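You operate a simulated robot arm through the tools that you are given. There is no shell and no other tool.

You run a simulated robot arm. Do the job below in one go: nothing can be reset, and whatever is moved stays where it is left.

JOB
Test the DAWN brick, push it to the blue mark and lay the white pad on it.
Fine: in that order; tester back where it stood. Set down upright: yellow tester.

It is judged by the outcome, as a careful person would: the job done as asked, and still so three seconds after it is handed in. It fails if anything else is knocked over, pushed out of place, dropped, spilled or broken.

ROBOT AND FRAMES
A 6-joint arm with a two-finger parallel gripper, fixed in place. Base frame: the origin is on the floor under the middle of its stand, x ahead of it, y to its left, z up. Readings come in m, degrees, newtons and seconds.
With the tool pointing down near the work surface it reaches from about 0.34 to 0.76 m from the base axis. Its first joint turns from -66.0 to 66.0 degrees. Payload 2.45 kg.
The tool frame sits at the grasp point between the pads (the TCP): z along the fingers, y along the line on which they close. The tips reach 0.024 m beyond it. Largest opening 0.068 m; finger width 0.017, thickness 0.01; the body of the gripper, 0.04 by 0.07 m, starts 0.041 m behind the TCP.
Orientation is told as [roll, pitch, yaw] about the base's x, y, z axes, in that order, counted from this pose: with the fingers straight down and closing along the base's y, the tool's x points along the base's -x, its y along +y and its z along -z.

CONTROLS
- The arm moves only by the tool apply_moves. Its argument "targets" is one flat list of numbers, 7 for each row, row after row: the shift along the tool's x, y, z in units of 250 mm (1.0 is 250 mm), then the turn, a rotation vector about the tool's x, y, z in units of 90 degrees (1.0 is 90 degrees), then the gripper command, from -1 (fully open) to 1 (shut), values between in proportion. In form: [x, y, z, rx, ry, rz, fingers, x, y, z, rx, ry, rz, fingers, ...]. A call has 1 to 20 rows; each row is the pose to reach, as a shift and turn from the pose commanded when the call began, along the tool's axes at that moment. A call with a number of a shift or a turn outside -1 to 1 is refused whole. Each row takes 0.2 s and may step no farther than 0.05 m and 8.6 degrees from the row before; otherwise, or with a gripper value out of range, the whole call is refused. Where a pose cannot be reached the arm comes as near as it can. A force on the tool above 40 N (or 10 N above the force at the start of the call, whichever is more), or a blocked arm, ends the call early, and 0.2 s more pass. The fingers move at their own pace (about 0.108 m/s each) and stop on an object; they squeeze with about 45 N. The grip force told is the motor's: it shows also when the fingers shut on nothing. Time passes only in rows, and 0.2 s behind the last, so rows that repeat a pose let the fingers close. The reply holds the time, the measured pose of the TCP, the force on the tool along the base axes, the opening and the grip force, in the units named above and with some noise, with the torque about the TCP (base axes, N m) and any sound that the robot's microphone picked up.
- Cameras (640 x 400 px; columns grow to the right, rows downward): "scene" is fixed at [0.1789, 0.4049, 1.4507]; the picture's right is [-0.74, -0.67, 0.00], its down [-0.44, 0.49, -0.75] and it looks along [0.50, -0.56, -0.66] (base axes); focal length 366 px, centre (320, 200). "wrist" rides on the gripper at [0.084, 0.011, -0.075] in the tool frame; the picture's right is [-0.13, 0.99, 0.00], its down [-0.60, -0.08, -0.79] and it looks along [-0.79, -0.10, 0.61] (tool axes); focal length 251 px, centre (320, 200). There is no depth. A picture from a camera that has moved, and an enlarged one, comes with that camera's place and axes in the base frame and with its lens. The place of the scene camera against the robot may be out by one fixed shift of up to 0.025 m in any direction.
- grab_frame(camera): a new picture of that camera. It takes no simulated time.
- close_up(camera, box): a new picture of the part [left, top, right, bottom] of that camera's present view, enlarged. It takes no simulated time.
- job_done(): hands the job in; it is judged then, once.

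Places have to be worked out from the pictures, the camera data and where the tool is seen. Open the gripper and draw the arm clear of the work before you hand the job in, unless the task says otherwise.

The tools are called after "Call:" as name(argument=value, ...) on one line, values as JSON. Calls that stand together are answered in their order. apply_moves: Moves the arm, as the interface text tells. Its arguments: {"type":"object","properties":{"targets":{"type":"array"}},"required":["targets"]} The other tools are called the same way: grab_frame (camera) takes a picture; close_up (camera, box) takes an enlarged picture of a part of a camera's view; job_done () hands the job in.

At the start:

```text
time_s: 0.0
position: [0.4191, 0.0818, 1.1132]
tcp_rot: [-0.1, 0.0, 0.0]
force: [-0.1, -0.5, -0.4]
torque: [-0.03, 0.03, 0.0]
finger_gap: 0.0682
gripper_force: 0.1
```

scene: 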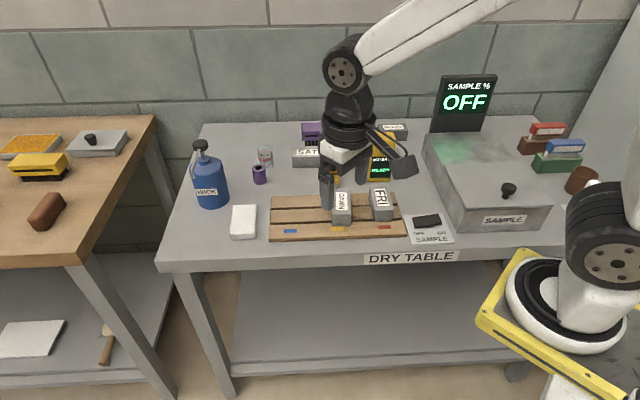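
wrist: 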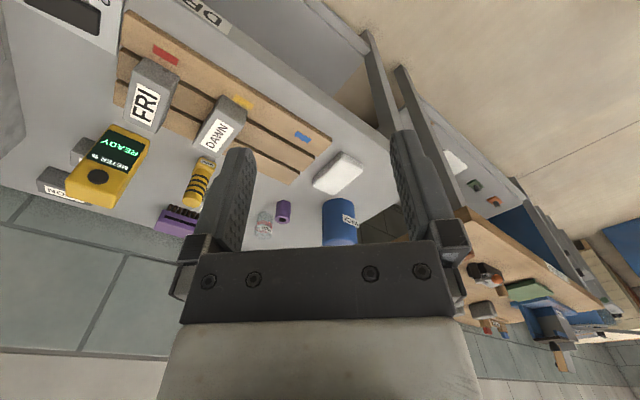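

I start by looking more closely at the scene: the bricks, the tester, the marks and the pad.

Call:
close_up(camera="scene", box=[220, 110, 460, 260])

Call:
close_up(camera="wrist", box=[0, 0, 380, 250])

Call:
close_up(camera="scene", box=[400, 60, 620, 260])

```text
2.67 times, centred on (340, 185) of scene
camera zoom: at [0.1789, 0.4049, 1.4507], right [-0.74, -0.67, 0.0], down [-0.44, 0.49, -0.75], along [0.5, -0.56, -0.66], focal length 977 px, centre (267, 240)
```

zoom: 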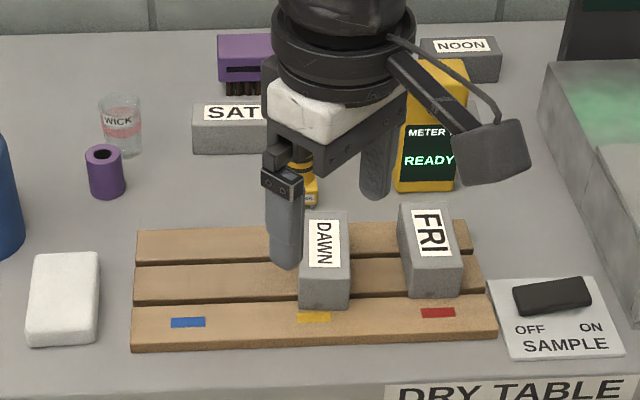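

```text
1.60 times, centred on (190, 125) of wrist
camera zoom: at [0.335, 0.0922, 1.1883], right [0.13, 0.99, 0.0], down [0.6, -0.08, 0.79], along [0.79, -0.1, -0.61], focal length 402 px, centre (528, 320)
```

zoom: 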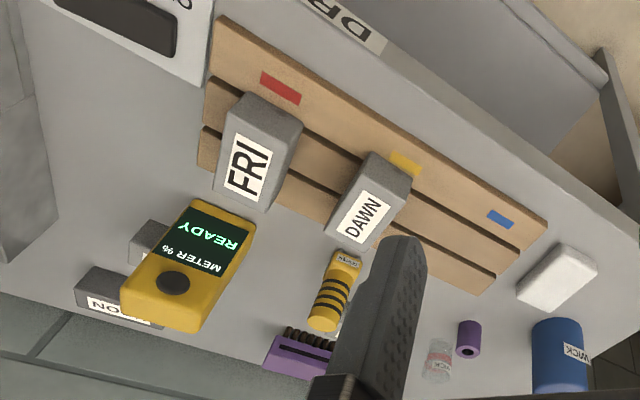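

```text
2.00 times, centred on (510, 160) of scene
camera zoom: at [0.1789, 0.4049, 1.4507], right [-0.74, -0.67, 0.0], down [-0.44, 0.49, -0.75], along [0.5, -0.56, -0.66], focal length 733 px, centre (-60, 280)
```

zoom: 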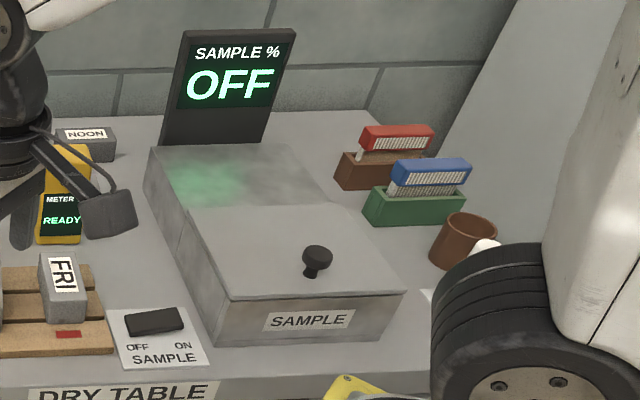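

The layout is roughly clear, but I need to know which yellow thing is the tester. I zoom in on both yellow objects, the other table and the pallet from both cameras.

Call:
close_up(camera="wrist", box=[30, 110, 240, 240])

Call:
close_up(camera="wrist", box=[170, 130, 250, 220])

Call:
close_up(camera="scene", box=[320, 110, 430, 200])

Call:
close_up(camera="scene", box=[0, 110, 170, 250])

```text
3.05 times, centred on (135, 175) of wrist
camera zoom: at [0.335, 0.0922, 1.1883], right [0.13, 0.99, 0.0], down [0.6, -0.08, 0.79], along [0.79, -0.1, -0.61], focal length 766 px, centre (884, 276)
```

zoom: 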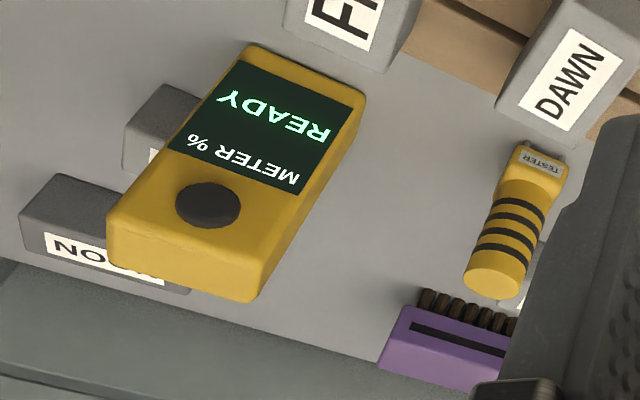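

```text
4.44 times, centred on (210, 175) of wrist
camera zoom: at [0.335, 0.0922, 1.1883], right [0.13, 0.99, 0.0], down [0.6, -0.08, 0.79], along [0.79, -0.1, -0.61], focal length 1118 px, centre (809, 311)
```

zoom: 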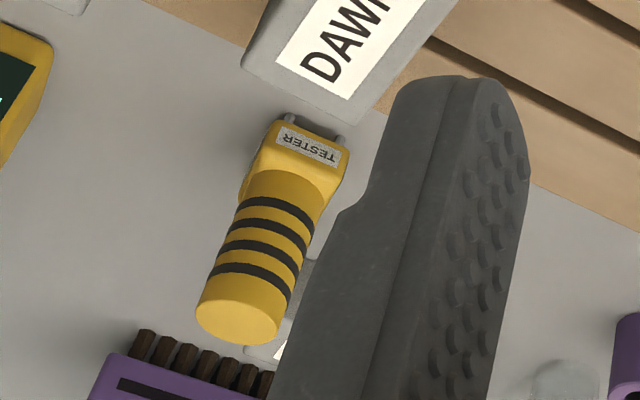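

```text
4.44 times, centred on (375, 155) of scene
camera zoom: at [0.1789, 0.4049, 1.4507], right [-0.74, -0.67, 0.0], down [-0.44, 0.49, -0.75], along [0.5, -0.56, -0.66], focal length 1628 px, centre (76, 400)
```

zoom: 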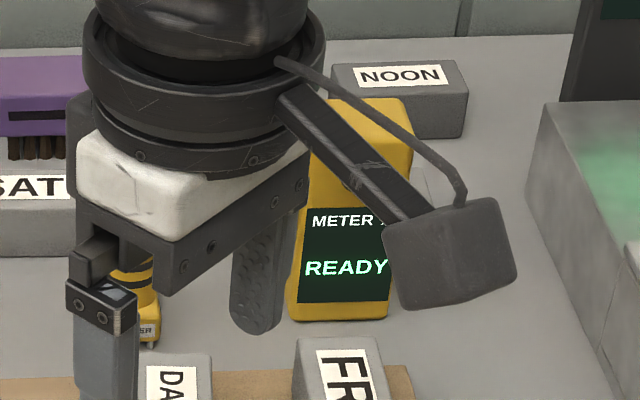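

```text
2.86 times, centred on (85, 180) of scene
camera zoom: at [0.1789, 0.4049, 1.4507], right [-0.74, -0.67, 0.0], down [-0.44, 0.49, -0.75], along [0.5, -0.56, -0.66], focal length 1047 px, centre (991, 257)
```

zoom: 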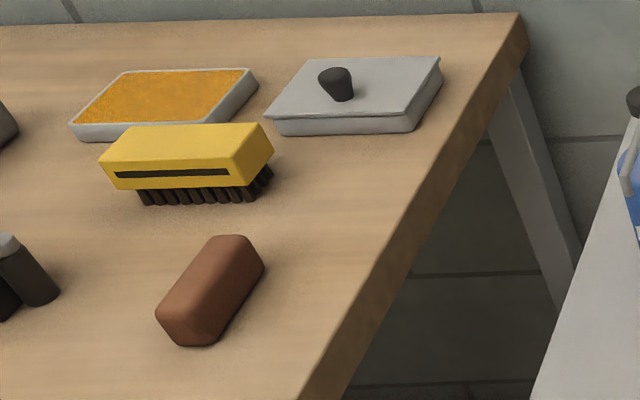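

The striped yellow stick by the DAWN brick is labelled TESTER and has two prongs below. The METER box shows READY. The table runs diagonally in the base frame, so I turn the tool about -48° to face the wall square on, and move over the pallet, staying high, for a better view.

Call:
apply_moves(targets=[-0.051, -0.075, 0, 0, 0, 0.089, -1, -0.103, -0.149, 0, 0, 0, 0.178, -1, -0.154, -0.224, 0, 0, 0, 0.267, -1, -0.205, -0.299, 0, 0, 0, 0.356, -1, -0.257, -0.373, 0, 0, 0, 0.444, -1, -0.308, -0.448, 0, 0, 0, 0.533, -1])

```text
time_s: 1.4
position: [0.4958, -0.0337, 1.1122]
tcp_rot: [0.0, 0.0, -48.0]
force: [-0.3, 0.1, -0.4]
torque: [0.01, -0.01, 0.0]
finger_gap: 0.068
gripper_force: 0.1
```

The arm is now at (0.496, -0.034, 1.112) with yaw -48°. I take both views.

Call:
grab_frame(camera="wrist")

Call:
grab_frame(camera="scene")

```text
taken
camera wrist: at [0.4471, 0.0378, 1.187], right [0.82, 0.57, 0.0], down [0.34, -0.5, 0.79], along [0.45, -0.65, -0.61], focal length 251 px, centre (320, 200)
```

wrist: 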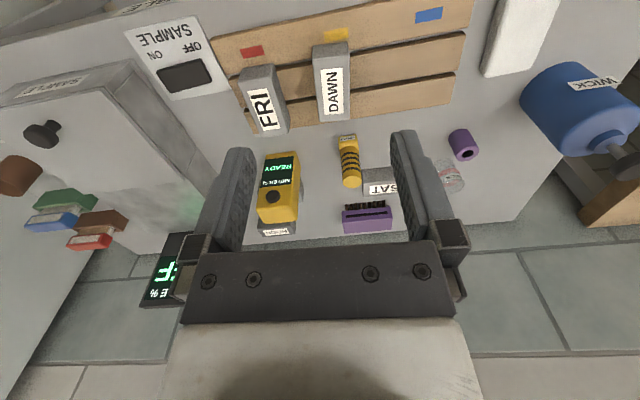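

```text
taken
```

scene: 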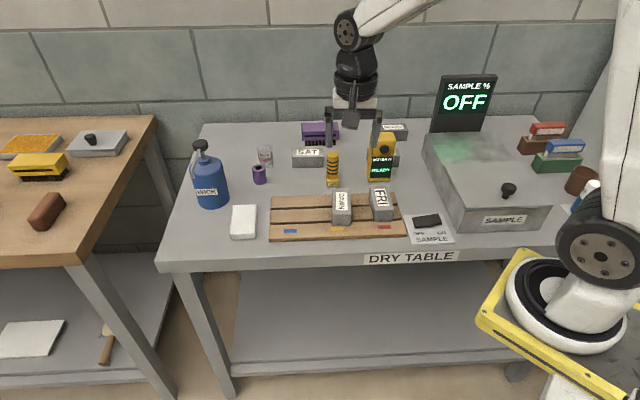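

Now everything is visible from both cameras. I zoom in to measure points accurately.

Call:
close_up(camera="wrist", box=[210, 0, 480, 150])

Call:
close_up(camera="wrist", box=[250, 110, 410, 240])

Call:
close_up(camera="scene", box=[220, 110, 420, 250])

Call:
close_up(camera="scene", box=[305, 135, 375, 195])

```text
2.37 times, centred on (345, 75) of wrist
camera zoom: at [0.4471, 0.0378, 1.187], right [0.82, 0.57, 0.0], down [0.34, -0.5, 0.79], along [0.45, -0.65, -0.61], focal length 596 px, centre (261, 496)
```

zoom: 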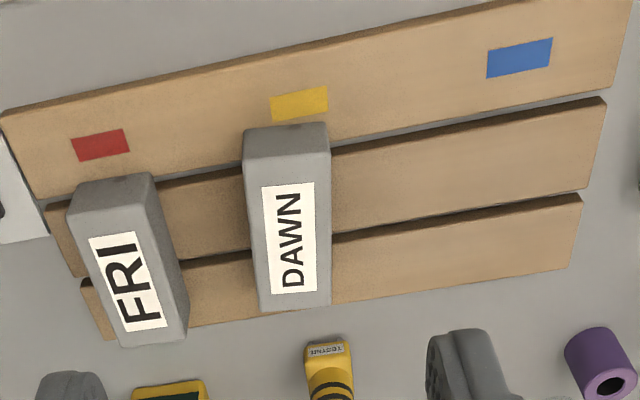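

```text
3.08 times, centred on (330, 175) of wrist
camera zoom: at [0.4471, 0.0378, 1.187], right [0.82, 0.57, 0.0], down [0.34, -0.5, 0.79], along [0.45, -0.65, -0.61], focal length 774 px, centre (289, 277)
```

zoom: 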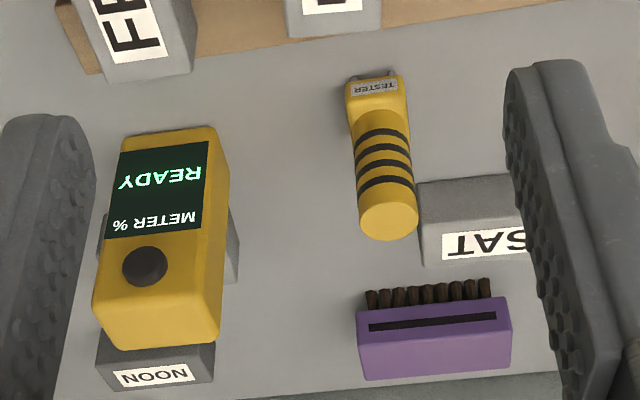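

```text
2.86 times, centred on (320, 180) of scene
camera zoom: at [0.1789, 0.4049, 1.4507], right [-0.74, -0.67, 0.0], down [-0.44, 0.49, -0.75], along [0.5, -0.56, -0.66], focal length 1047 px, centre (320, 257)
```

zoom: 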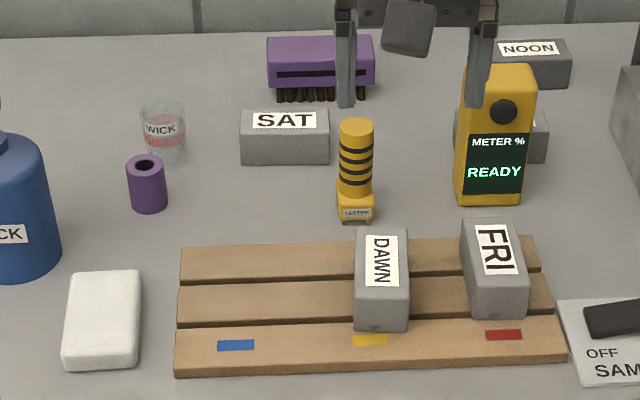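

```text
6.67 times, centred on (340, 165) of scene
camera zoom: at [0.1789, 0.4049, 1.4507], right [-0.74, -0.67, 0.0], down [-0.44, 0.49, -0.75], along [0.5, -0.56, -0.66], focal length 2442 px, centre (187, 433)
```

zoom: 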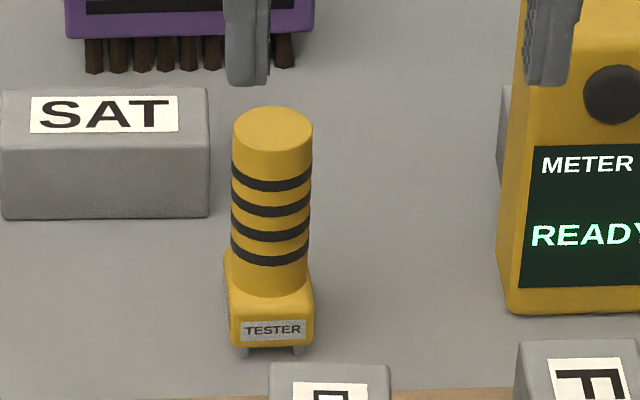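

From two wrist views I triangulate these points:
- DAWN brick centre: about (0.557, -0.093), top z ≈ 0.878, long axis near -50°.
- Marks: spaced along 45°, with blue near (0.61, 0.026).
- Tester top: near (0.661, -0.183, 0.918).

I go lower with yaw -45° for a third, closer view to refine heights.

Call:
apply_moves(targets=[-0.03, 0.018, 0.149, 0, 0, -0.011, -1, -0.06, 0.035, 0.299, 0, 0, -0.022, -1, -0.091, 0.053, 0.448, 0, 0, -0.0333, -1, -0.091, 0.053, 0.448, 0, 0, -0.0333, -1])

Call:
grab_frame(camera="wrist")

Call:
close_up(camera="wrist", box=[220, 0, 480, 160])

Call:
close_up(camera="wrist", box=[240, 100, 400, 240])

```text
time_s: 2.4
position: [0.5222, -0.0371, 0.9995]
tcp_rot: [0.0, 0.0, -44.9]
force: [-0.2, 0.4, 0.5]
torque: [0.0, 0.01, 0.0]
finger_gap: 0.0681
gripper_force: 0.0
```

```text
taken
camera wrist: at [0.4698, 0.0305, 1.0757], right [0.79, 0.61, 0.0], down [0.37, -0.48, 0.79], along [0.48, -0.63, -0.61], focal length 251 px, centre (320, 200)
```

wrist: 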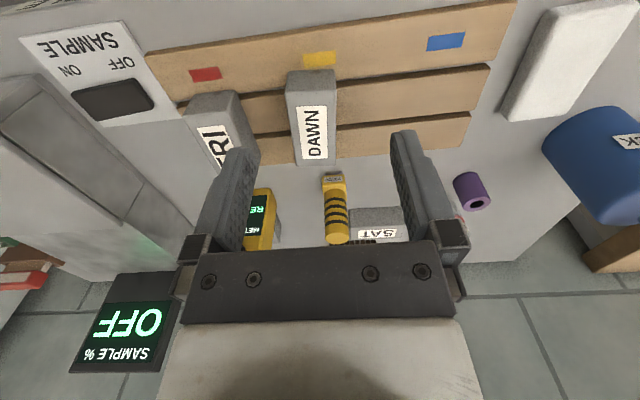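

```text
2.46 times, centred on (350, 80) of wrist
camera zoom: at [0.4698, 0.0305, 1.0757], right [0.79, 0.61, 0.0], down [0.37, -0.48, 0.79], along [0.48, -0.63, -0.61], focal length 619 px, centre (246, 495)
```

zoom: 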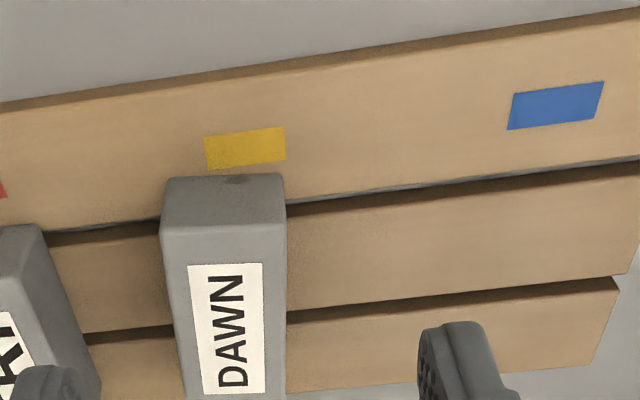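

```text
2.86 times, centred on (320, 170) of wrist
camera zoom: at [0.4698, 0.0305, 1.0757], right [0.79, 0.61, 0.0], down [0.37, -0.48, 0.79], along [0.48, -0.63, -0.61], focal length 718 px, centre (320, 286)
```

zoom: 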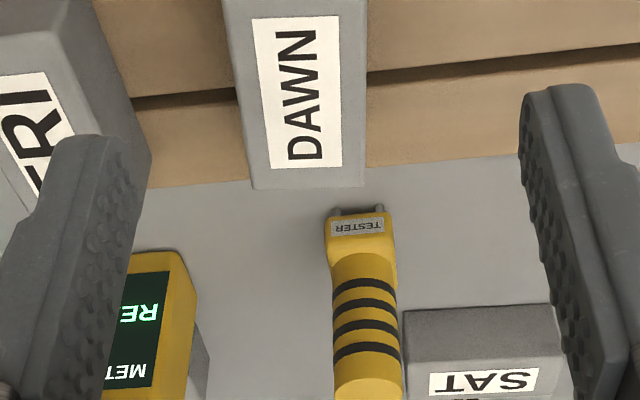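

View 3 agrees: blue mark ≈ (0.612, 0.026), pallet top z ≈ 0.832, brick top ≈ 0.878, tester top ≈ (0.662, -0.183, 0.919). Next I move at constant height to directly above the tester, with the tips well above it, to check the centring.

Call:
apply_moves(targets=[-0.161, -0.002, 0, 0, 0, 0, -1, -0.322, -0.003, 0, 0, 0, 0, -1, -0.483, -0.005, 0, 0, 0, 0, -1, -0.644, -0.007, 0, 0, 0, 0, -1, -0.805, -0.0085, 0, 0, 0, 0, -1, -0.805, -0.0085, 0, 0, 0, 0, -1])

Call:
grab_frame(camera="wrist")

Call:
close_up(camera="wrist", box=[240, 30, 400, 130])

Call:
close_up(camera="scene", box=[290, 110, 450, 210])

```text
time_s: 3.8
position: [0.6624, -0.1845, 1.0014]
tcp_rot: [0.0, 0.0, -45.0]
force: [-0.4, -0.5, -0.3]
torque: [0.01, 0.01, -0.01]
finger_gap: 0.0679
gripper_force: 0.0
```

```text
taken
camera wrist: at [0.6109, -0.1169, 1.076], right [0.79, 0.61, 0.0], down [0.37, -0.48, 0.79], along [0.48, -0.63, -0.61], focal length 251 px, centre (320, 200)
```

wrist: 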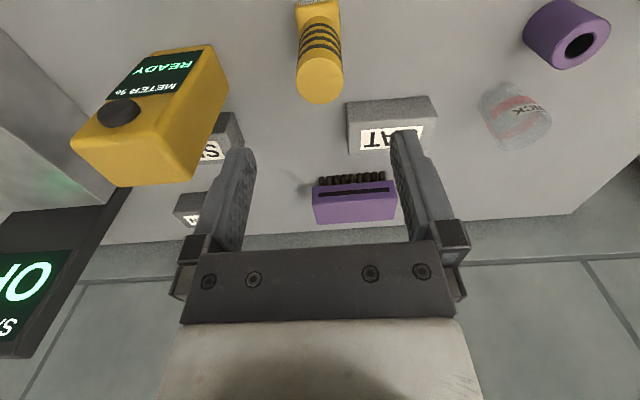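

```text
4.00 times, centred on (320, 80) of wrist
camera zoom: at [0.6109, -0.1169, 1.076], right [0.79, 0.61, 0.0], down [0.37, -0.48, 0.79], along [0.48, -0.63, -0.61], focal length 1006 px, centre (320, 680)
```

zoom: 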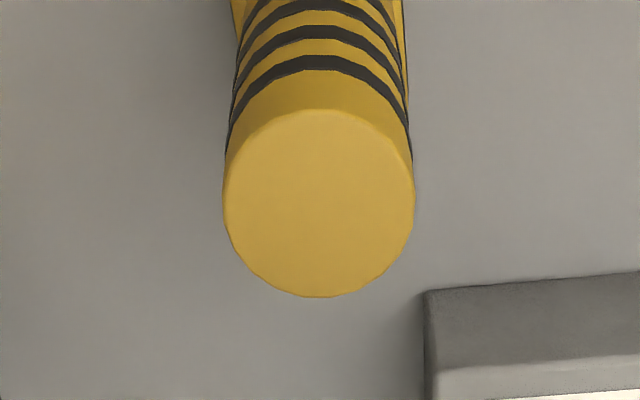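

```text
4.00 times, centred on (370, 160) of scene
camera zoom: at [0.1789, 0.4049, 1.4507], right [-0.74, -0.67, 0.0], down [-0.44, 0.49, -0.75], along [0.5, -0.56, -0.66], focal length 1466 px, centre (120, 360)
```

zoom: 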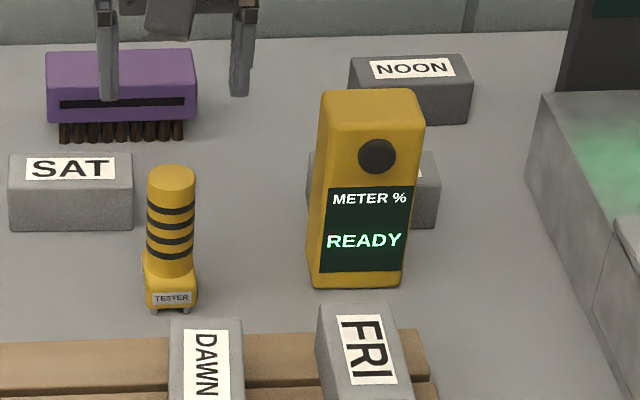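

The tester's top disc is centred laterally under the tool (0.6 mm off) and about 4 mm toward the robot side; its diameter is about 30 mm. I correct by 4 mm and descend to TCP z ≈ 0.886, keeping the fingers open.

Call:
apply_moves(targets=[0.008, 0.001, 0.1, 0, 0, 0, -1, 0.016, 0.002, 0.22, 0, 0, 0, -1, 0.016, 0.002, 0.34, 0, 0, 0, -1, 0.016, 0.002, 0.46, 0, 0, 0, -1])

Call:
grab_frame(camera="wrist")

Call:
close_up(camera="scene", box=[290, 130, 390, 210])

```text
time_s: 4.8
position: [0.6611, -0.1814, 0.8855]
tcp_rot: [0.0, 0.1, -45.1]
force: [-0.1, 0.6, 0.1]
torque: [-0.03, -0.01, -0.05]
finger_gap: 0.0679
gripper_force: 0.1
```

```text
taken
camera wrist: at [0.6092, -0.114, 0.9611], right [0.79, 0.61, 0.0], down [0.37, -0.48, 0.79], along [0.48, -0.63, -0.61], focal length 251 px, centre (320, 200)
```

wrist: 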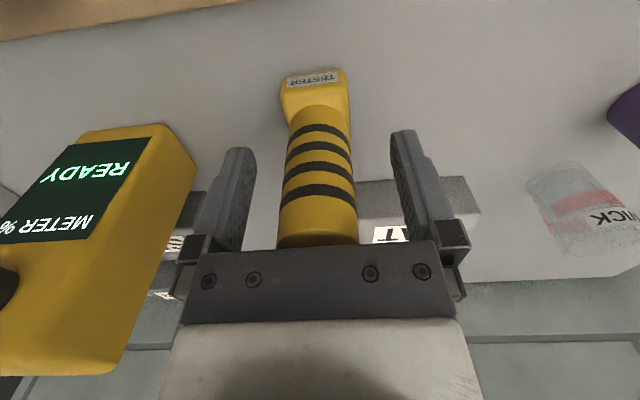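

```text
5.00 times, centred on (340, 170) of scene
camera zoom: at [0.1789, 0.4049, 1.4507], right [-0.74, -0.67, 0.0], down [-0.44, 0.49, -0.75], along [0.5, -0.56, -0.66], focal length 1832 px, centre (220, 350)
```

zoom: 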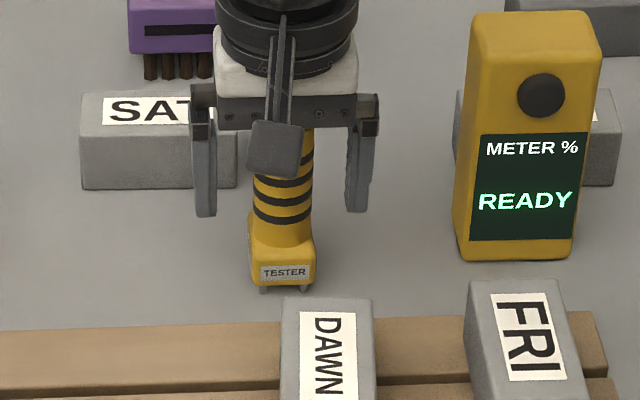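

The handle sits midway between the pads and the body clears its top. I close the gripper here.

Call:
apply_moves(targets=[0, 0, 0, 0, 0, 0, 1, 0, 0, 0, 0, 0, 0, 1, 0, 0, 0, 0, 0, 0, 1])

Call:
grab_frame(camera="wrist")

Call:
close_up(camera="scene", box=[290, 130, 390, 210])

```text
time_s: 5.6
position: [0.6603, -0.1826, 0.8877]
tcp_rot: [-0.1, 0.0, -45.0]
force: [0.1, 0.0, -0.7]
torque: [-0.09, 0.0, -0.02]
finger_gap: 0.0301
gripper_force: 43.7
```

```text
taken
camera wrist: at [0.609, -0.1139, 0.9612], right [0.79, 0.61, 0.0], down [0.37, -0.48, 0.79], along [0.48, -0.63, -0.61], focal length 251 px, centre (320, 200)
```

wrist: 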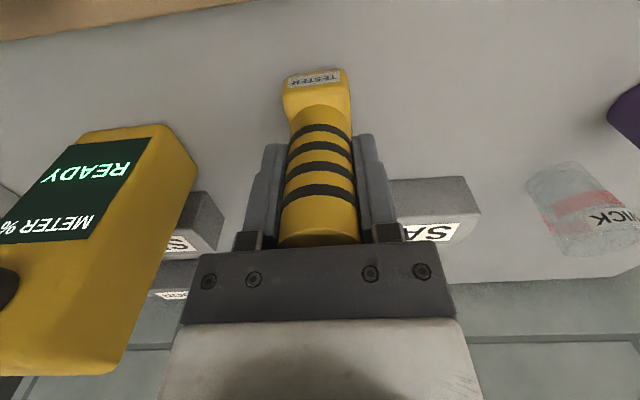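

```text
5.00 times, centred on (340, 170) of scene
camera zoom: at [0.1789, 0.4049, 1.4507], right [-0.74, -0.67, 0.0], down [-0.44, 0.49, -0.75], along [0.5, -0.56, -0.66], focal length 1832 px, centre (220, 350)
```

zoom: 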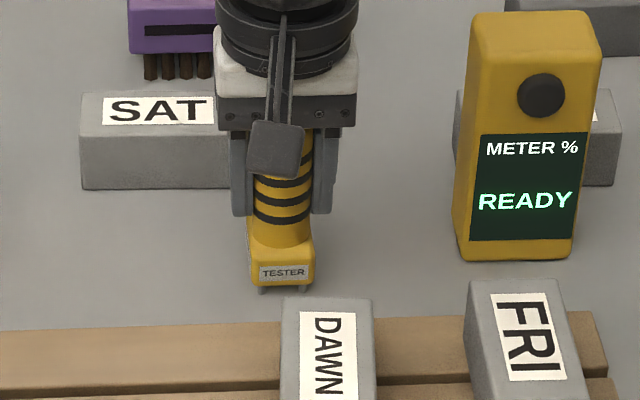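

The grip is firm (gap 30.1 mm, 44 N) and the tester didn't shift. I lift straight up 0.11 m and check.

Call:
apply_moves(targets=[0, 0, -0.08, 0, 0, 0, 1, 0, 0, -0.2, 0, 0, 0, 1, 0, 0, -0.32, 0, 0, 0, 1, 0, 0, -0.44, 0, 0, 0, 1, 0, 0, -0.44, 0, 0, 0, 1])

Call:
grab_frame(camera="wrist")

Call:
close_up(camera="scene", box=[290, 110, 410, 200])

```text
time_s: 6.8
position: [0.6613, -0.18, 0.9963]
tcp_rot: [0.1, 0.0, -45.0]
force: [-0.1, 0.1, -1.0]
torque: [0.01, 0.0, 0.0]
finger_gap: 0.0301
gripper_force: 43.5
```

```text
taken
camera wrist: at [0.6101, -0.1124, 1.072], right [0.79, 0.61, 0.0], down [0.37, -0.48, 0.79], along [0.48, -0.63, -0.61], focal length 251 px, centre (320, 200)
```

wrist: 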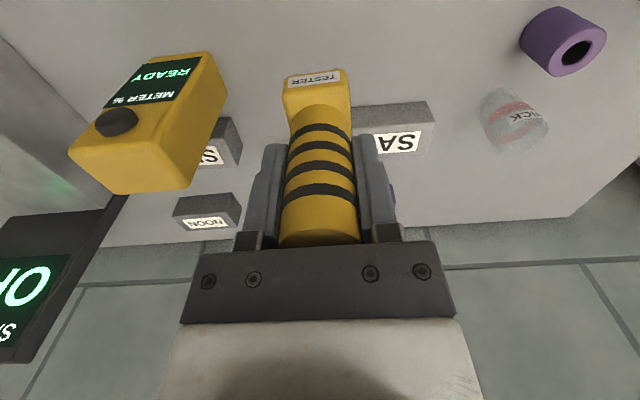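

```text
4.44 times, centred on (350, 155) of scene
camera zoom: at [0.1789, 0.4049, 1.4507], right [-0.74, -0.67, 0.0], down [-0.44, 0.49, -0.75], along [0.5, -0.56, -0.66], focal length 1628 px, centre (187, 400)
```

zoom: 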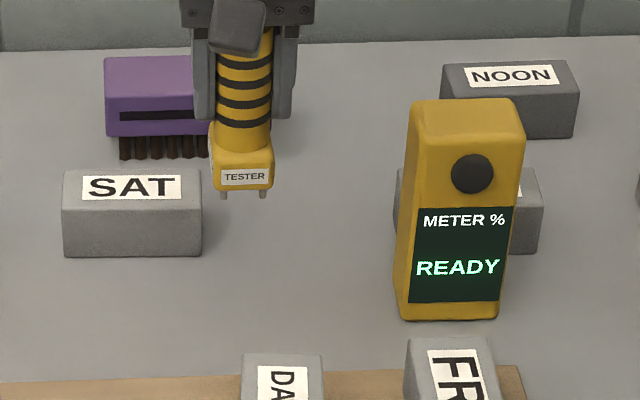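

Lifted cleanly; the meter still shows READY. I carry the tester at this height to above the DAWN brick's centre: 0.133 m toward the robot side and 0.0105 m along the pallet.

Call:
apply_moves(targets=[0.107, -0.008, 0, 0, 0, 0, 1, 0.213, -0.017, 0, 0, 0, 0, 1, 0.32, -0.025, 0, 0, 0, 0, 1, 0.427, -0.034, 0, 0, 0, 0, 1, 0.533, -0.042, 0, 0, 0, 0, 1, 0.533, -0.042, 0, 0, 0, 0, 1])

Call:
grab_frame(camera="wrist")

Call:
close_up(camera="scene", box=[270, 130, 430, 240])

```text
time_s: 8.2
position: [0.5582, -0.0929, 0.9974]
tcp_rot: [0.1, 0.0, -45.0]
force: [-0.2, 0.4, -1.1]
torque: [0.01, 0.0, -0.05]
finger_gap: 0.0303
gripper_force: 44.3
```

```text
taken
camera wrist: at [0.5058, -0.0264, 1.0714], right [0.79, 0.61, 0.0], down [0.37, -0.48, 0.79], along [0.48, -0.63, -0.61], focal length 251 px, centre (320, 200)
```

wrist: 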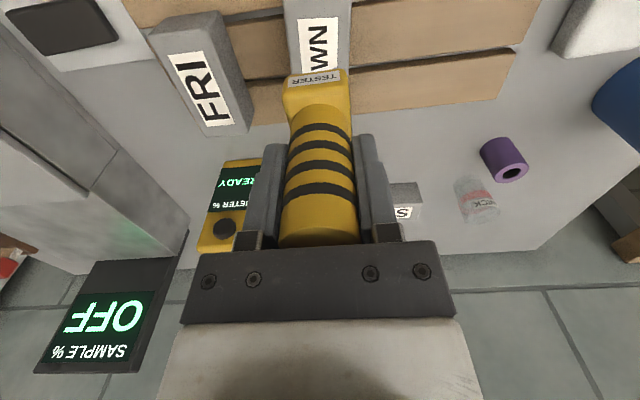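

```text
3.64 times, centred on (350, 185) of scene
camera zoom: at [0.1789, 0.4049, 1.4507], right [-0.74, -0.67, 0.0], down [-0.44, 0.49, -0.75], along [0.5, -0.56, -0.66], focal length 1332 px, centre (211, 254)
```

zoom: 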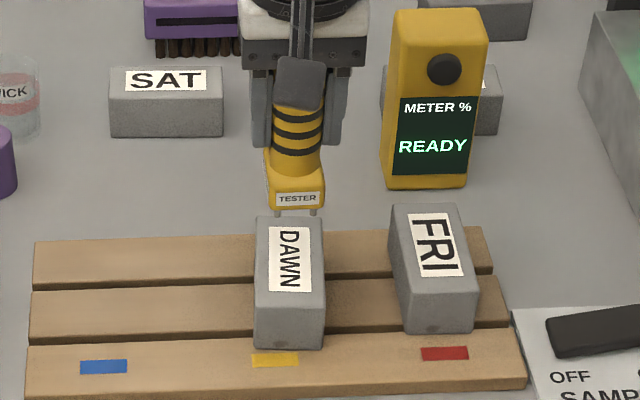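

The prong tips line up over the brick's centre. I lower by 0.024 m, still short of contact, and check the force and picture.

Call:
apply_moves(targets=[0, 0, 0.04, 0, 0, 0, 1, 0, 0, 0.07, 0, 0, 0, 1, 0, 0, 0.096, 0, 0, 0, 1, 0, 0, 0.096, 0, 0, 0, 1])

Call:
close_up(camera="scene", box=[300, 150, 400, 230])

Call:
close_up(camera="wrist", box=[260, 10, 380, 120])

```text
time_s: 9.2
position: [0.5568, -0.094, 0.9723]
tcp_rot: [0.0, 0.0, -45.0]
force: [0.0, 0.8, -0.6]
torque: [-0.01, -0.02, -0.01]
finger_gap: 0.0297
gripper_force: 43.4
```

```text
5.00 times, centred on (350, 190) of scene
camera zoom: at [0.1789, 0.4049, 1.4507], right [-0.74, -0.67, 0.0], down [-0.44, 0.49, -0.75], along [0.5, -0.56, -0.66], focal length 1832 px, centre (170, 250)
```

zoom: 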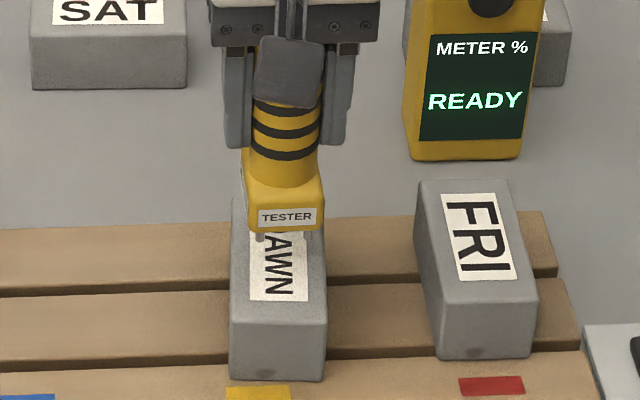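

```text
3.64 times, centred on (320, 65) of wrist
camera zoom: at [0.5055, -0.0259, 1.0469], right [0.79, 0.61, 0.0], down [0.37, -0.48, 0.79], along [0.48, -0.63, -0.61], focal length 914 px, centre (320, 691)
```

zoom: 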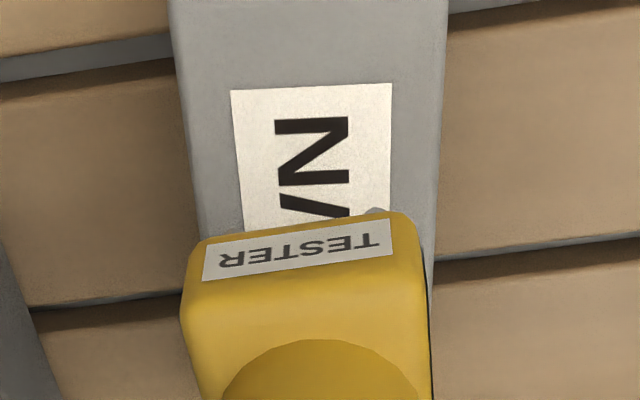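

The prongs hang just above the label, with no contact force yet. I lower in 1 mm steps and watch the force.

Call:
apply_moves(targets=[0, 0, 0.004, 0, 0, 0, 1, 0, 0, 0.008, 0, 0, 0, 1, 0, 0, 0.012, 0, 0, 0, 1, 0, 0, 0.016, 0, 0, 0, 1, 0, 0, 0.02, 0, 0, 0, 1, 0, 0, 0.024, 0, 0, 0, 1])

Call:
close_up(camera="scene", box=[300, 150, 400, 230])

```text
time_s: 10.6
position: [0.5575, -0.0919, 0.9663]
tcp_rot: [0.0, 0.0, -45.0]
force: [0.0, -0.4, -1.7]
torque: [-0.04, -0.01, 0.05]
finger_gap: 0.0301
gripper_force: 44.2
```

```text
5.00 times, centred on (350, 190) of scene
camera zoom: at [0.1789, 0.4049, 1.4507], right [-0.74, -0.67, 0.0], down [-0.44, 0.49, -0.75], along [0.5, -0.56, -0.66], focal length 1832 px, centre (170, 250)
```

zoom: 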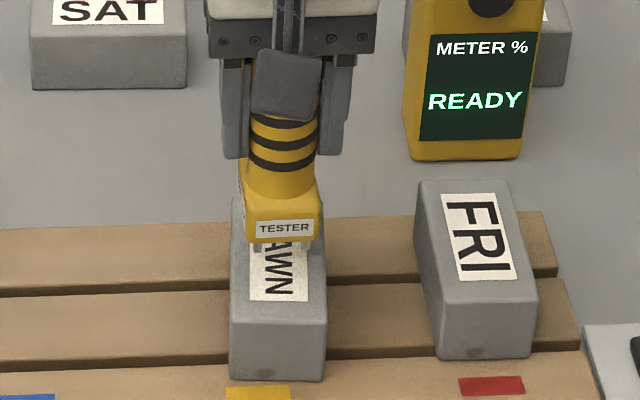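

No contact yet. I continue down in 1 mm steps.

Call:
apply_moves(targets=[0, 0, 0.004, 0, 0, 0, 1, 0, 0, 0.008, 0, 0, 0, 1, 0, 0, 0.012, 0, 0, 0, 1, 0, 0, 0.016, 0, 0, 0, 1])

Call:
close_up(camera="scene", box=[300, 150, 400, 230])

```text
time_s: 11.6
position: [0.5575, -0.0933, 0.9616]
tcp_rot: [0.0, 0.0, -45.0]
force: [0.2, -0.2, -1.5]
torque: [-0.02, 0.03, 0.0]
finger_gap: 0.0302
gripper_force: 43.9
```

```text
5.00 times, centred on (350, 190) of scene
camera zoom: at [0.1789, 0.4049, 1.4507], right [-0.74, -0.67, 0.0], down [-0.44, 0.49, -0.75], along [0.5, -0.56, -0.66], focal length 1832 px, centre (170, 250)
```

zoom: 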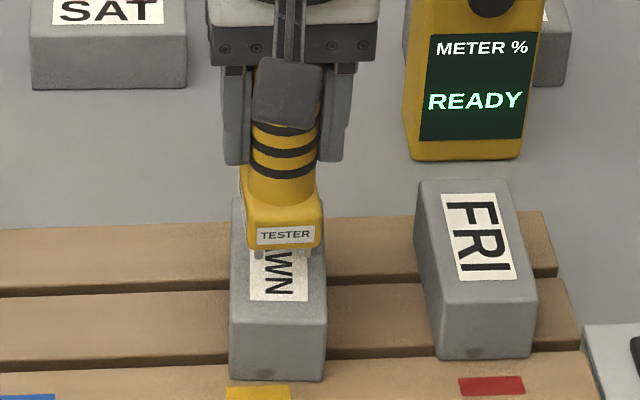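

Still free. I go on down 3 mm more.

Call:
apply_moves(targets=[0, 0, 0.004, 0, 0, 0, 1, 0, 0, 0.008, 0, 0, 0, 1, 0, 0, 0.012, 0, 0, 0, 1])

Call:
close_up(camera="scene", box=[300, 150, 400, 230])

```text
time_s: 12.4
position: [0.5574, -0.0923, 0.9588]
tcp_rot: [0.1, 0.0, -45.0]
force: [0.3, -0.6, -1.3]
torque: [-0.01, 0.02, -0.02]
finger_gap: 0.0299
gripper_force: 44.3
```

```text
5.00 times, centred on (350, 190) of scene
camera zoom: at [0.1789, 0.4049, 1.4507], right [-0.74, -0.67, 0.0], down [-0.44, 0.49, -0.75], along [0.5, -0.56, -0.66], focal length 1832 px, centre (170, 250)
```

zoom: 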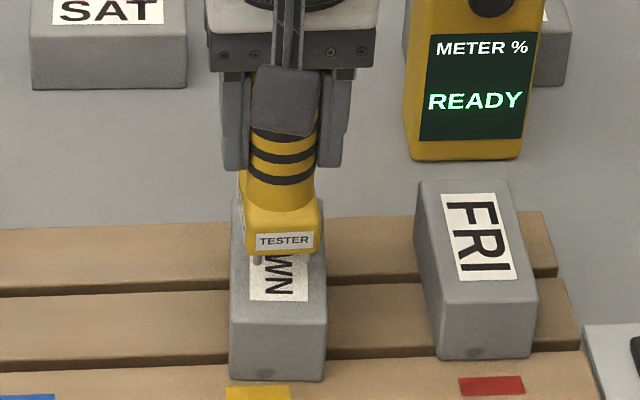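

Still no contact force. I continue 3 mm more, at 1 mm per row.

Call:
apply_moves(targets=[0, 0, 0.004, 0, 0, 0, 1, 0, 0, 0.008, 0, 0, 0, 1, 0, 0, 0.012, 0, 0, 0, 1])

Call:
close_up(camera="scene", box=[300, 150, 400, 230])

```text
time_s: 13.2
position: [0.5578, -0.0932, 0.9557]
tcp_rot: [0.0, 0.0, -45.1]
force: [-0.5, -0.1, -2.0]
torque: [-0.02, -0.04, -0.01]
finger_gap: 0.0299
gripper_force: 43.7
```

```text
5.00 times, centred on (350, 190) of scene
camera zoom: at [0.1789, 0.4049, 1.4507], right [-0.74, -0.67, 0.0], down [-0.44, 0.49, -0.75], along [0.5, -0.56, -0.66], focal length 1832 px, centre (170, 250)
```

zoom: 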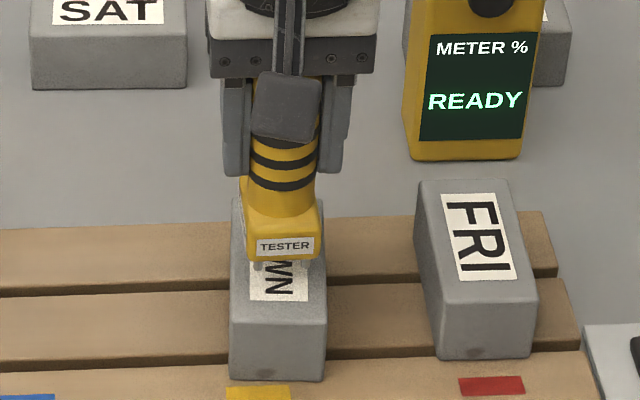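

Not touching yet. I go on 3 mm and zoom in tighter on the prongs.

Call:
apply_moves(targets=[0, 0, 0.004, 0, 0, 0, 1, 0, 0, 0.008, 0, 0, 0, 1, 0, 0, 0.012, 0, 0, 0, 1])

Call:
close_up(camera="scene", box=[335, 170, 375, 230])

Call:
close_up(camera="scene", box=[360, 140, 410, 190])

```text
time_s: 14.0
position: [0.5573, -0.0924, 0.9523]
tcp_rot: [0.0, 0.1, -44.9]
force: [0.7, -0.1, -0.7]
torque: [-0.01, -0.02, 0.02]
finger_gap: 0.0301
gripper_force: 43.9
```

```text
6.67 times, centred on (355, 200) of scene
camera zoom: at [0.1789, 0.4049, 1.4507], right [-0.74, -0.67, 0.0], down [-0.44, 0.49, -0.75], along [0.5, -0.56, -0.66], focal length 2442 px, centre (87, 200)
```

zoom: 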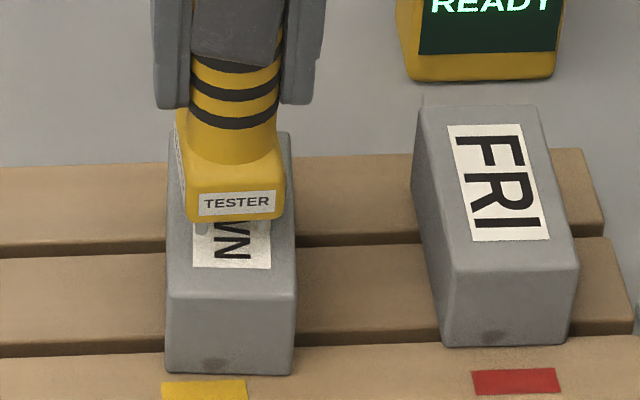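

```text
8.00 times, centred on (385, 165) of scene
camera zoom: at [0.1789, 0.4049, 1.4507], right [-0.74, -0.67, 0.0], down [-0.44, 0.49, -0.75], along [0.5, -0.56, -0.66], focal length 2931 px, centre (-200, 480)
```

zoom: 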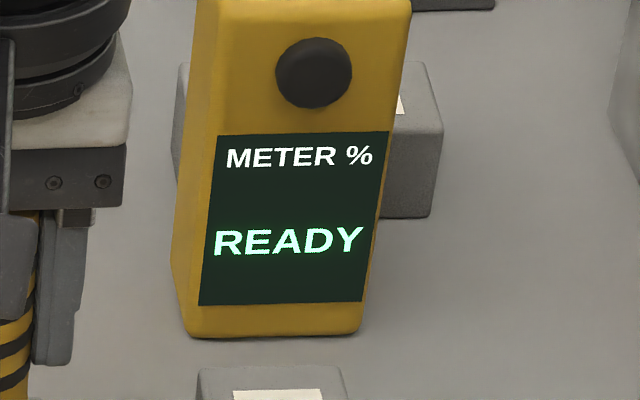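

The force still shows only the tester's weight, so my brick-top height is a few mm too high. I continue in 1 mm steps, checking the force each time.

Call:
apply_moves(targets=[0, 0, 0.004, 0, 0, 0, 1, 0, 0, 0.008, 0, 0, 0, 1, 0, 0, 0.012, 0, 0, 0, 1])

Call:
close_up(camera="scene", box=[325, 150, 405, 220])

Call:
close_up(camera="wrist", box=[270, 20, 370, 100])

```text
time_s: 14.8
position: [0.5575, -0.0924, 0.9488]
tcp_rot: [-0.1, 0.1, -45.0]
force: [0.9, -1.2, -1.3]
torque: [0.02, 0.02, 0.02]
finger_gap: 0.0303
gripper_force: 44.1
```

```text
5.71 times, centred on (365, 185) of scene
camera zoom: at [0.1789, 0.4049, 1.4507], right [-0.74, -0.67, 0.0], down [-0.44, 0.49, -0.75], along [0.5, -0.56, -0.66], focal length 2094 px, centre (63, 286)
```

zoom: 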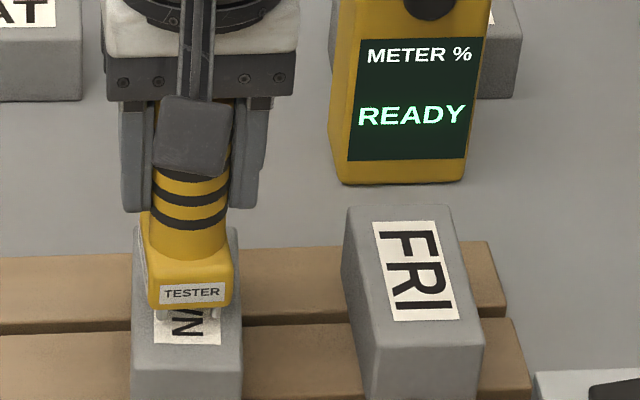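

```text
5.00 times, centred on (320, 60) of wrist
camera zoom: at [0.5062, -0.0254, 1.0253], right [0.79, 0.61, 0.0], down [0.37, -0.48, 0.79], along [0.48, -0.63, -0.61], focal length 1257 px, centre (320, 900)
```

zoom: 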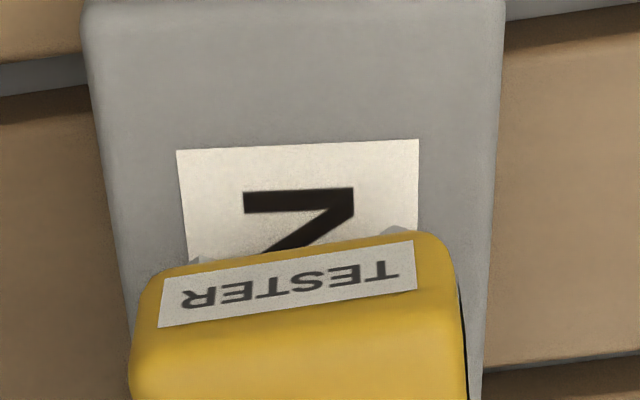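

Both prongs are over the label with still no contact force. I continue 3 mm.

Call:
apply_moves(targets=[0, 0, 0.004, 0, 0, 0, 1, 0, 0, 0.008, 0, 0, 0, 1, 0, 0, 0.012, 0, 0, 0, 1])

Call:
close_up(camera="scene", box=[325, 150, 405, 220])

Call:
close_up(camera="wrist", box=[270, 20, 370, 100])

```text
time_s: 15.6
position: [0.5581, -0.093, 0.9474]
tcp_rot: [0.1, 0.0, -45.0]
force: [-0.8, -0.6, -0.7]
torque: [0.01, -0.03, -0.02]
finger_gap: 0.0301
gripper_force: 43.7
```

```text
5.71 times, centred on (365, 185) of scene
camera zoom: at [0.1789, 0.4049, 1.4507], right [-0.74, -0.67, 0.0], down [-0.44, 0.49, -0.75], along [0.5, -0.56, -0.66], focal length 2094 px, centre (63, 286)
```

zoom: 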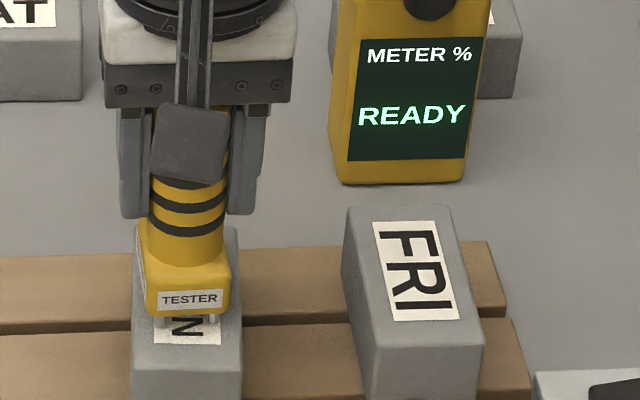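

```text
5.00 times, centred on (320, 60) of wrist
camera zoom: at [0.507, -0.0251, 1.0219], right [0.79, 0.61, 0.0], down [0.37, -0.48, 0.79], along [0.48, -0.63, -0.61], focal length 1257 px, centre (320, 900)
```

zoom: 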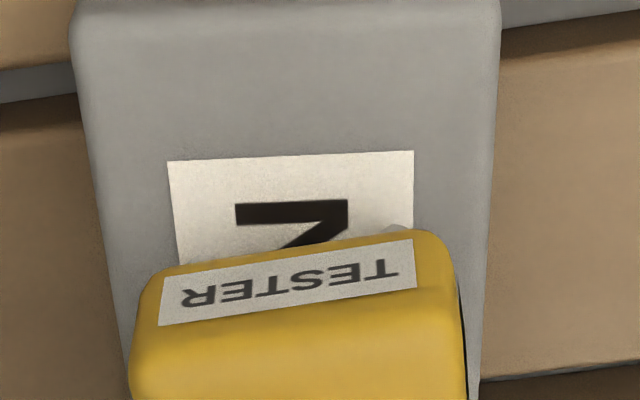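

No contact yet; I keep stepping down with the force as a guide.

Call:
apply_moves(targets=[0, 0, 0.004, 0, 0, 0, 1, 0, 0, 0.008, 0, 0, 0, 1, 0, 0, 0.012, 0, 0, 0, 1])

Call:
close_up(camera="scene", box=[325, 150, 405, 220])

Call:
close_up(camera="wrist", box=[270, 20, 370, 100])

```text
time_s: 16.4
position: [0.5583, -0.0925, 0.9448]
tcp_rot: [0.0, 0.0, -45.1]
force: [-0.6, -1.1, -1.5]
torque: [-0.02, 0.02, 0.01]
finger_gap: 0.0303
gripper_force: 43.9
```

```text
5.71 times, centred on (365, 185) of scene
camera zoom: at [0.1789, 0.4049, 1.4507], right [-0.74, -0.67, 0.0], down [-0.44, 0.49, -0.75], along [0.5, -0.56, -0.66], focal length 2094 px, centre (63, 286)
```

zoom: 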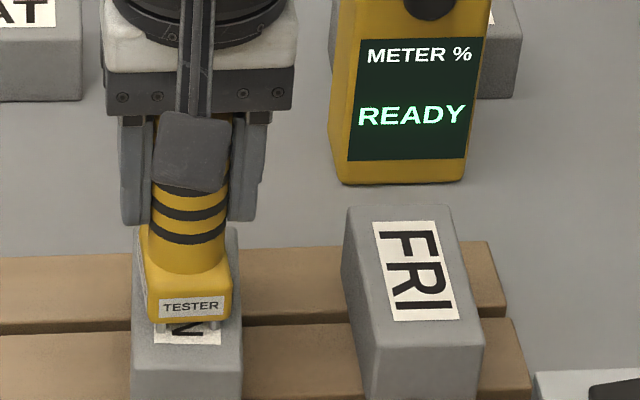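

```text
5.00 times, centred on (320, 60) of wrist
camera zoom: at [0.5061, -0.0249, 1.019], right [0.79, 0.61, 0.0], down [0.37, -0.48, 0.79], along [0.48, -0.63, -0.61], focal length 1257 px, centre (320, 900)
```

zoom: 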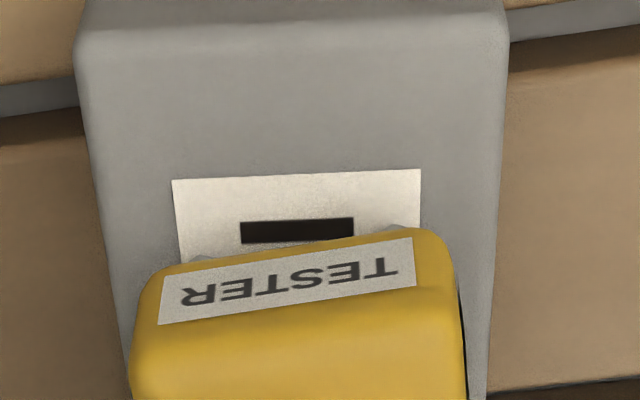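

The prongs are still clear, judging by the force. I keep lowering 3 mm at a time.

Call:
apply_moves(targets=[0, 0, 0.004, 0, 0, 0, 1, 0, 0, 0.008, 0, 0, 0, 1, 0, 0, 0.012, 0, 0, 0, 1])

Call:
close_up(camera="scene", box=[325, 150, 405, 220])

Call:
close_up(camera="wrist", box=[270, 20, 370, 100])

```text
time_s: 17.2
position: [0.5587, -0.0923, 0.9433]
tcp_rot: [0.1, -0.2, -45.1]
force: [-10.2, 2.5, 36.6]
torque: [-0.09, 0.75, -0.12]
finger_gap: 0.03
gripper_force: 43.6
```

```text
5.71 times, centred on (365, 185) of scene
camera zoom: at [0.1779, 0.4052, 1.4507], right [-0.74, -0.67, 0.0], down [-0.44, 0.49, -0.75], along [0.5, -0.56, -0.66], focal length 2094 px, centre (63, 286)
```

zoom: 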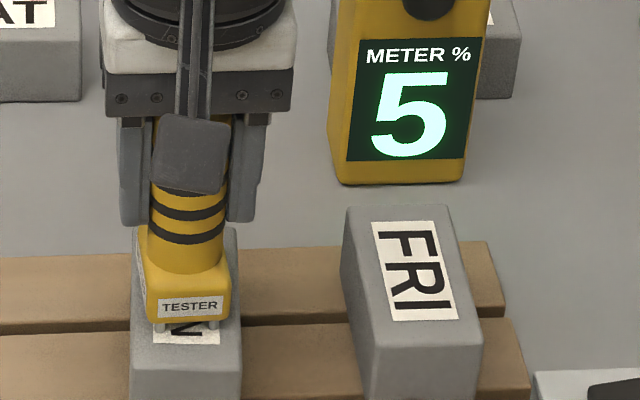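

```text
5.00 times, centred on (320, 60) of wrist
camera zoom: at [0.5061, -0.0252, 1.0179], right [0.79, 0.61, 0.0], down [0.37, -0.48, 0.8], along [0.49, -0.63, -0.61], focal length 1257 px, centre (320, 900)
```

zoom: 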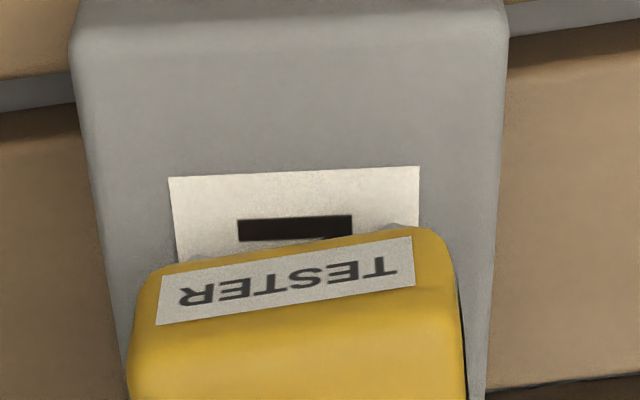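

Contact: the meter now reads 5, with 37 N on the prongs. I ease up about 0.8 mm to lighten the touch and hold to let the reading settle.

Call:
apply_moves(targets=[0, 0, -0.003, 0, 0, 0, 1, 0, 0, -0.003, 0, 0, 0, 1, 0, 0, -0.003, 0, 0, 0, 1, 0, 0, -0.003, 0, 0, 0, 1])

Call:
grab_frame(camera="scene")

Call:
close_up(camera="scene", box=[325, 140, 405, 240])

```text
time_s: 18.2
position: [0.5585, -0.0938, 0.9427]
tcp_rot: [0.1, -0.1, -45.1]
force: [3.8, 4.7, 17.0]
torque: [0.07, -0.49, 0.05]
finger_gap: 0.0303
gripper_force: 43.8
```

```text
taken
```

scene: 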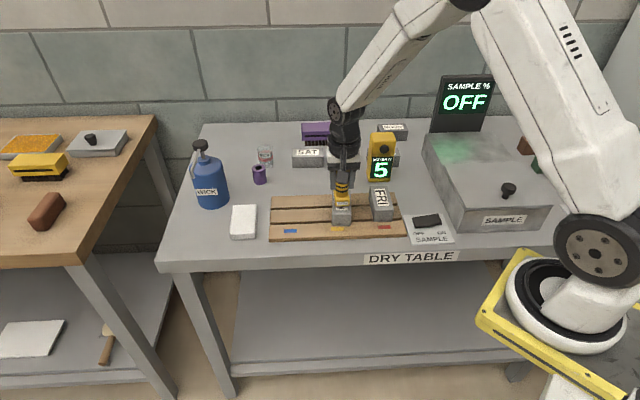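

```text
4.00 times, centred on (365, 190) of scene
camera zoom: at [0.1786, 0.4051, 1.4506], right [-0.74, -0.67, 0.0], down [-0.44, 0.49, -0.75], along [0.5, -0.56, -0.66], focal length 1466 px, centre (140, 240)
```

zoom: 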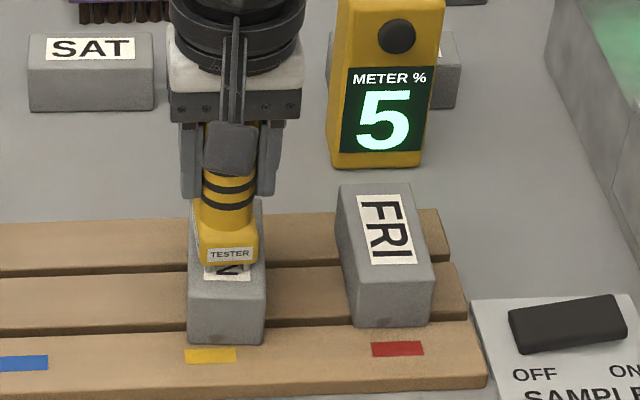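

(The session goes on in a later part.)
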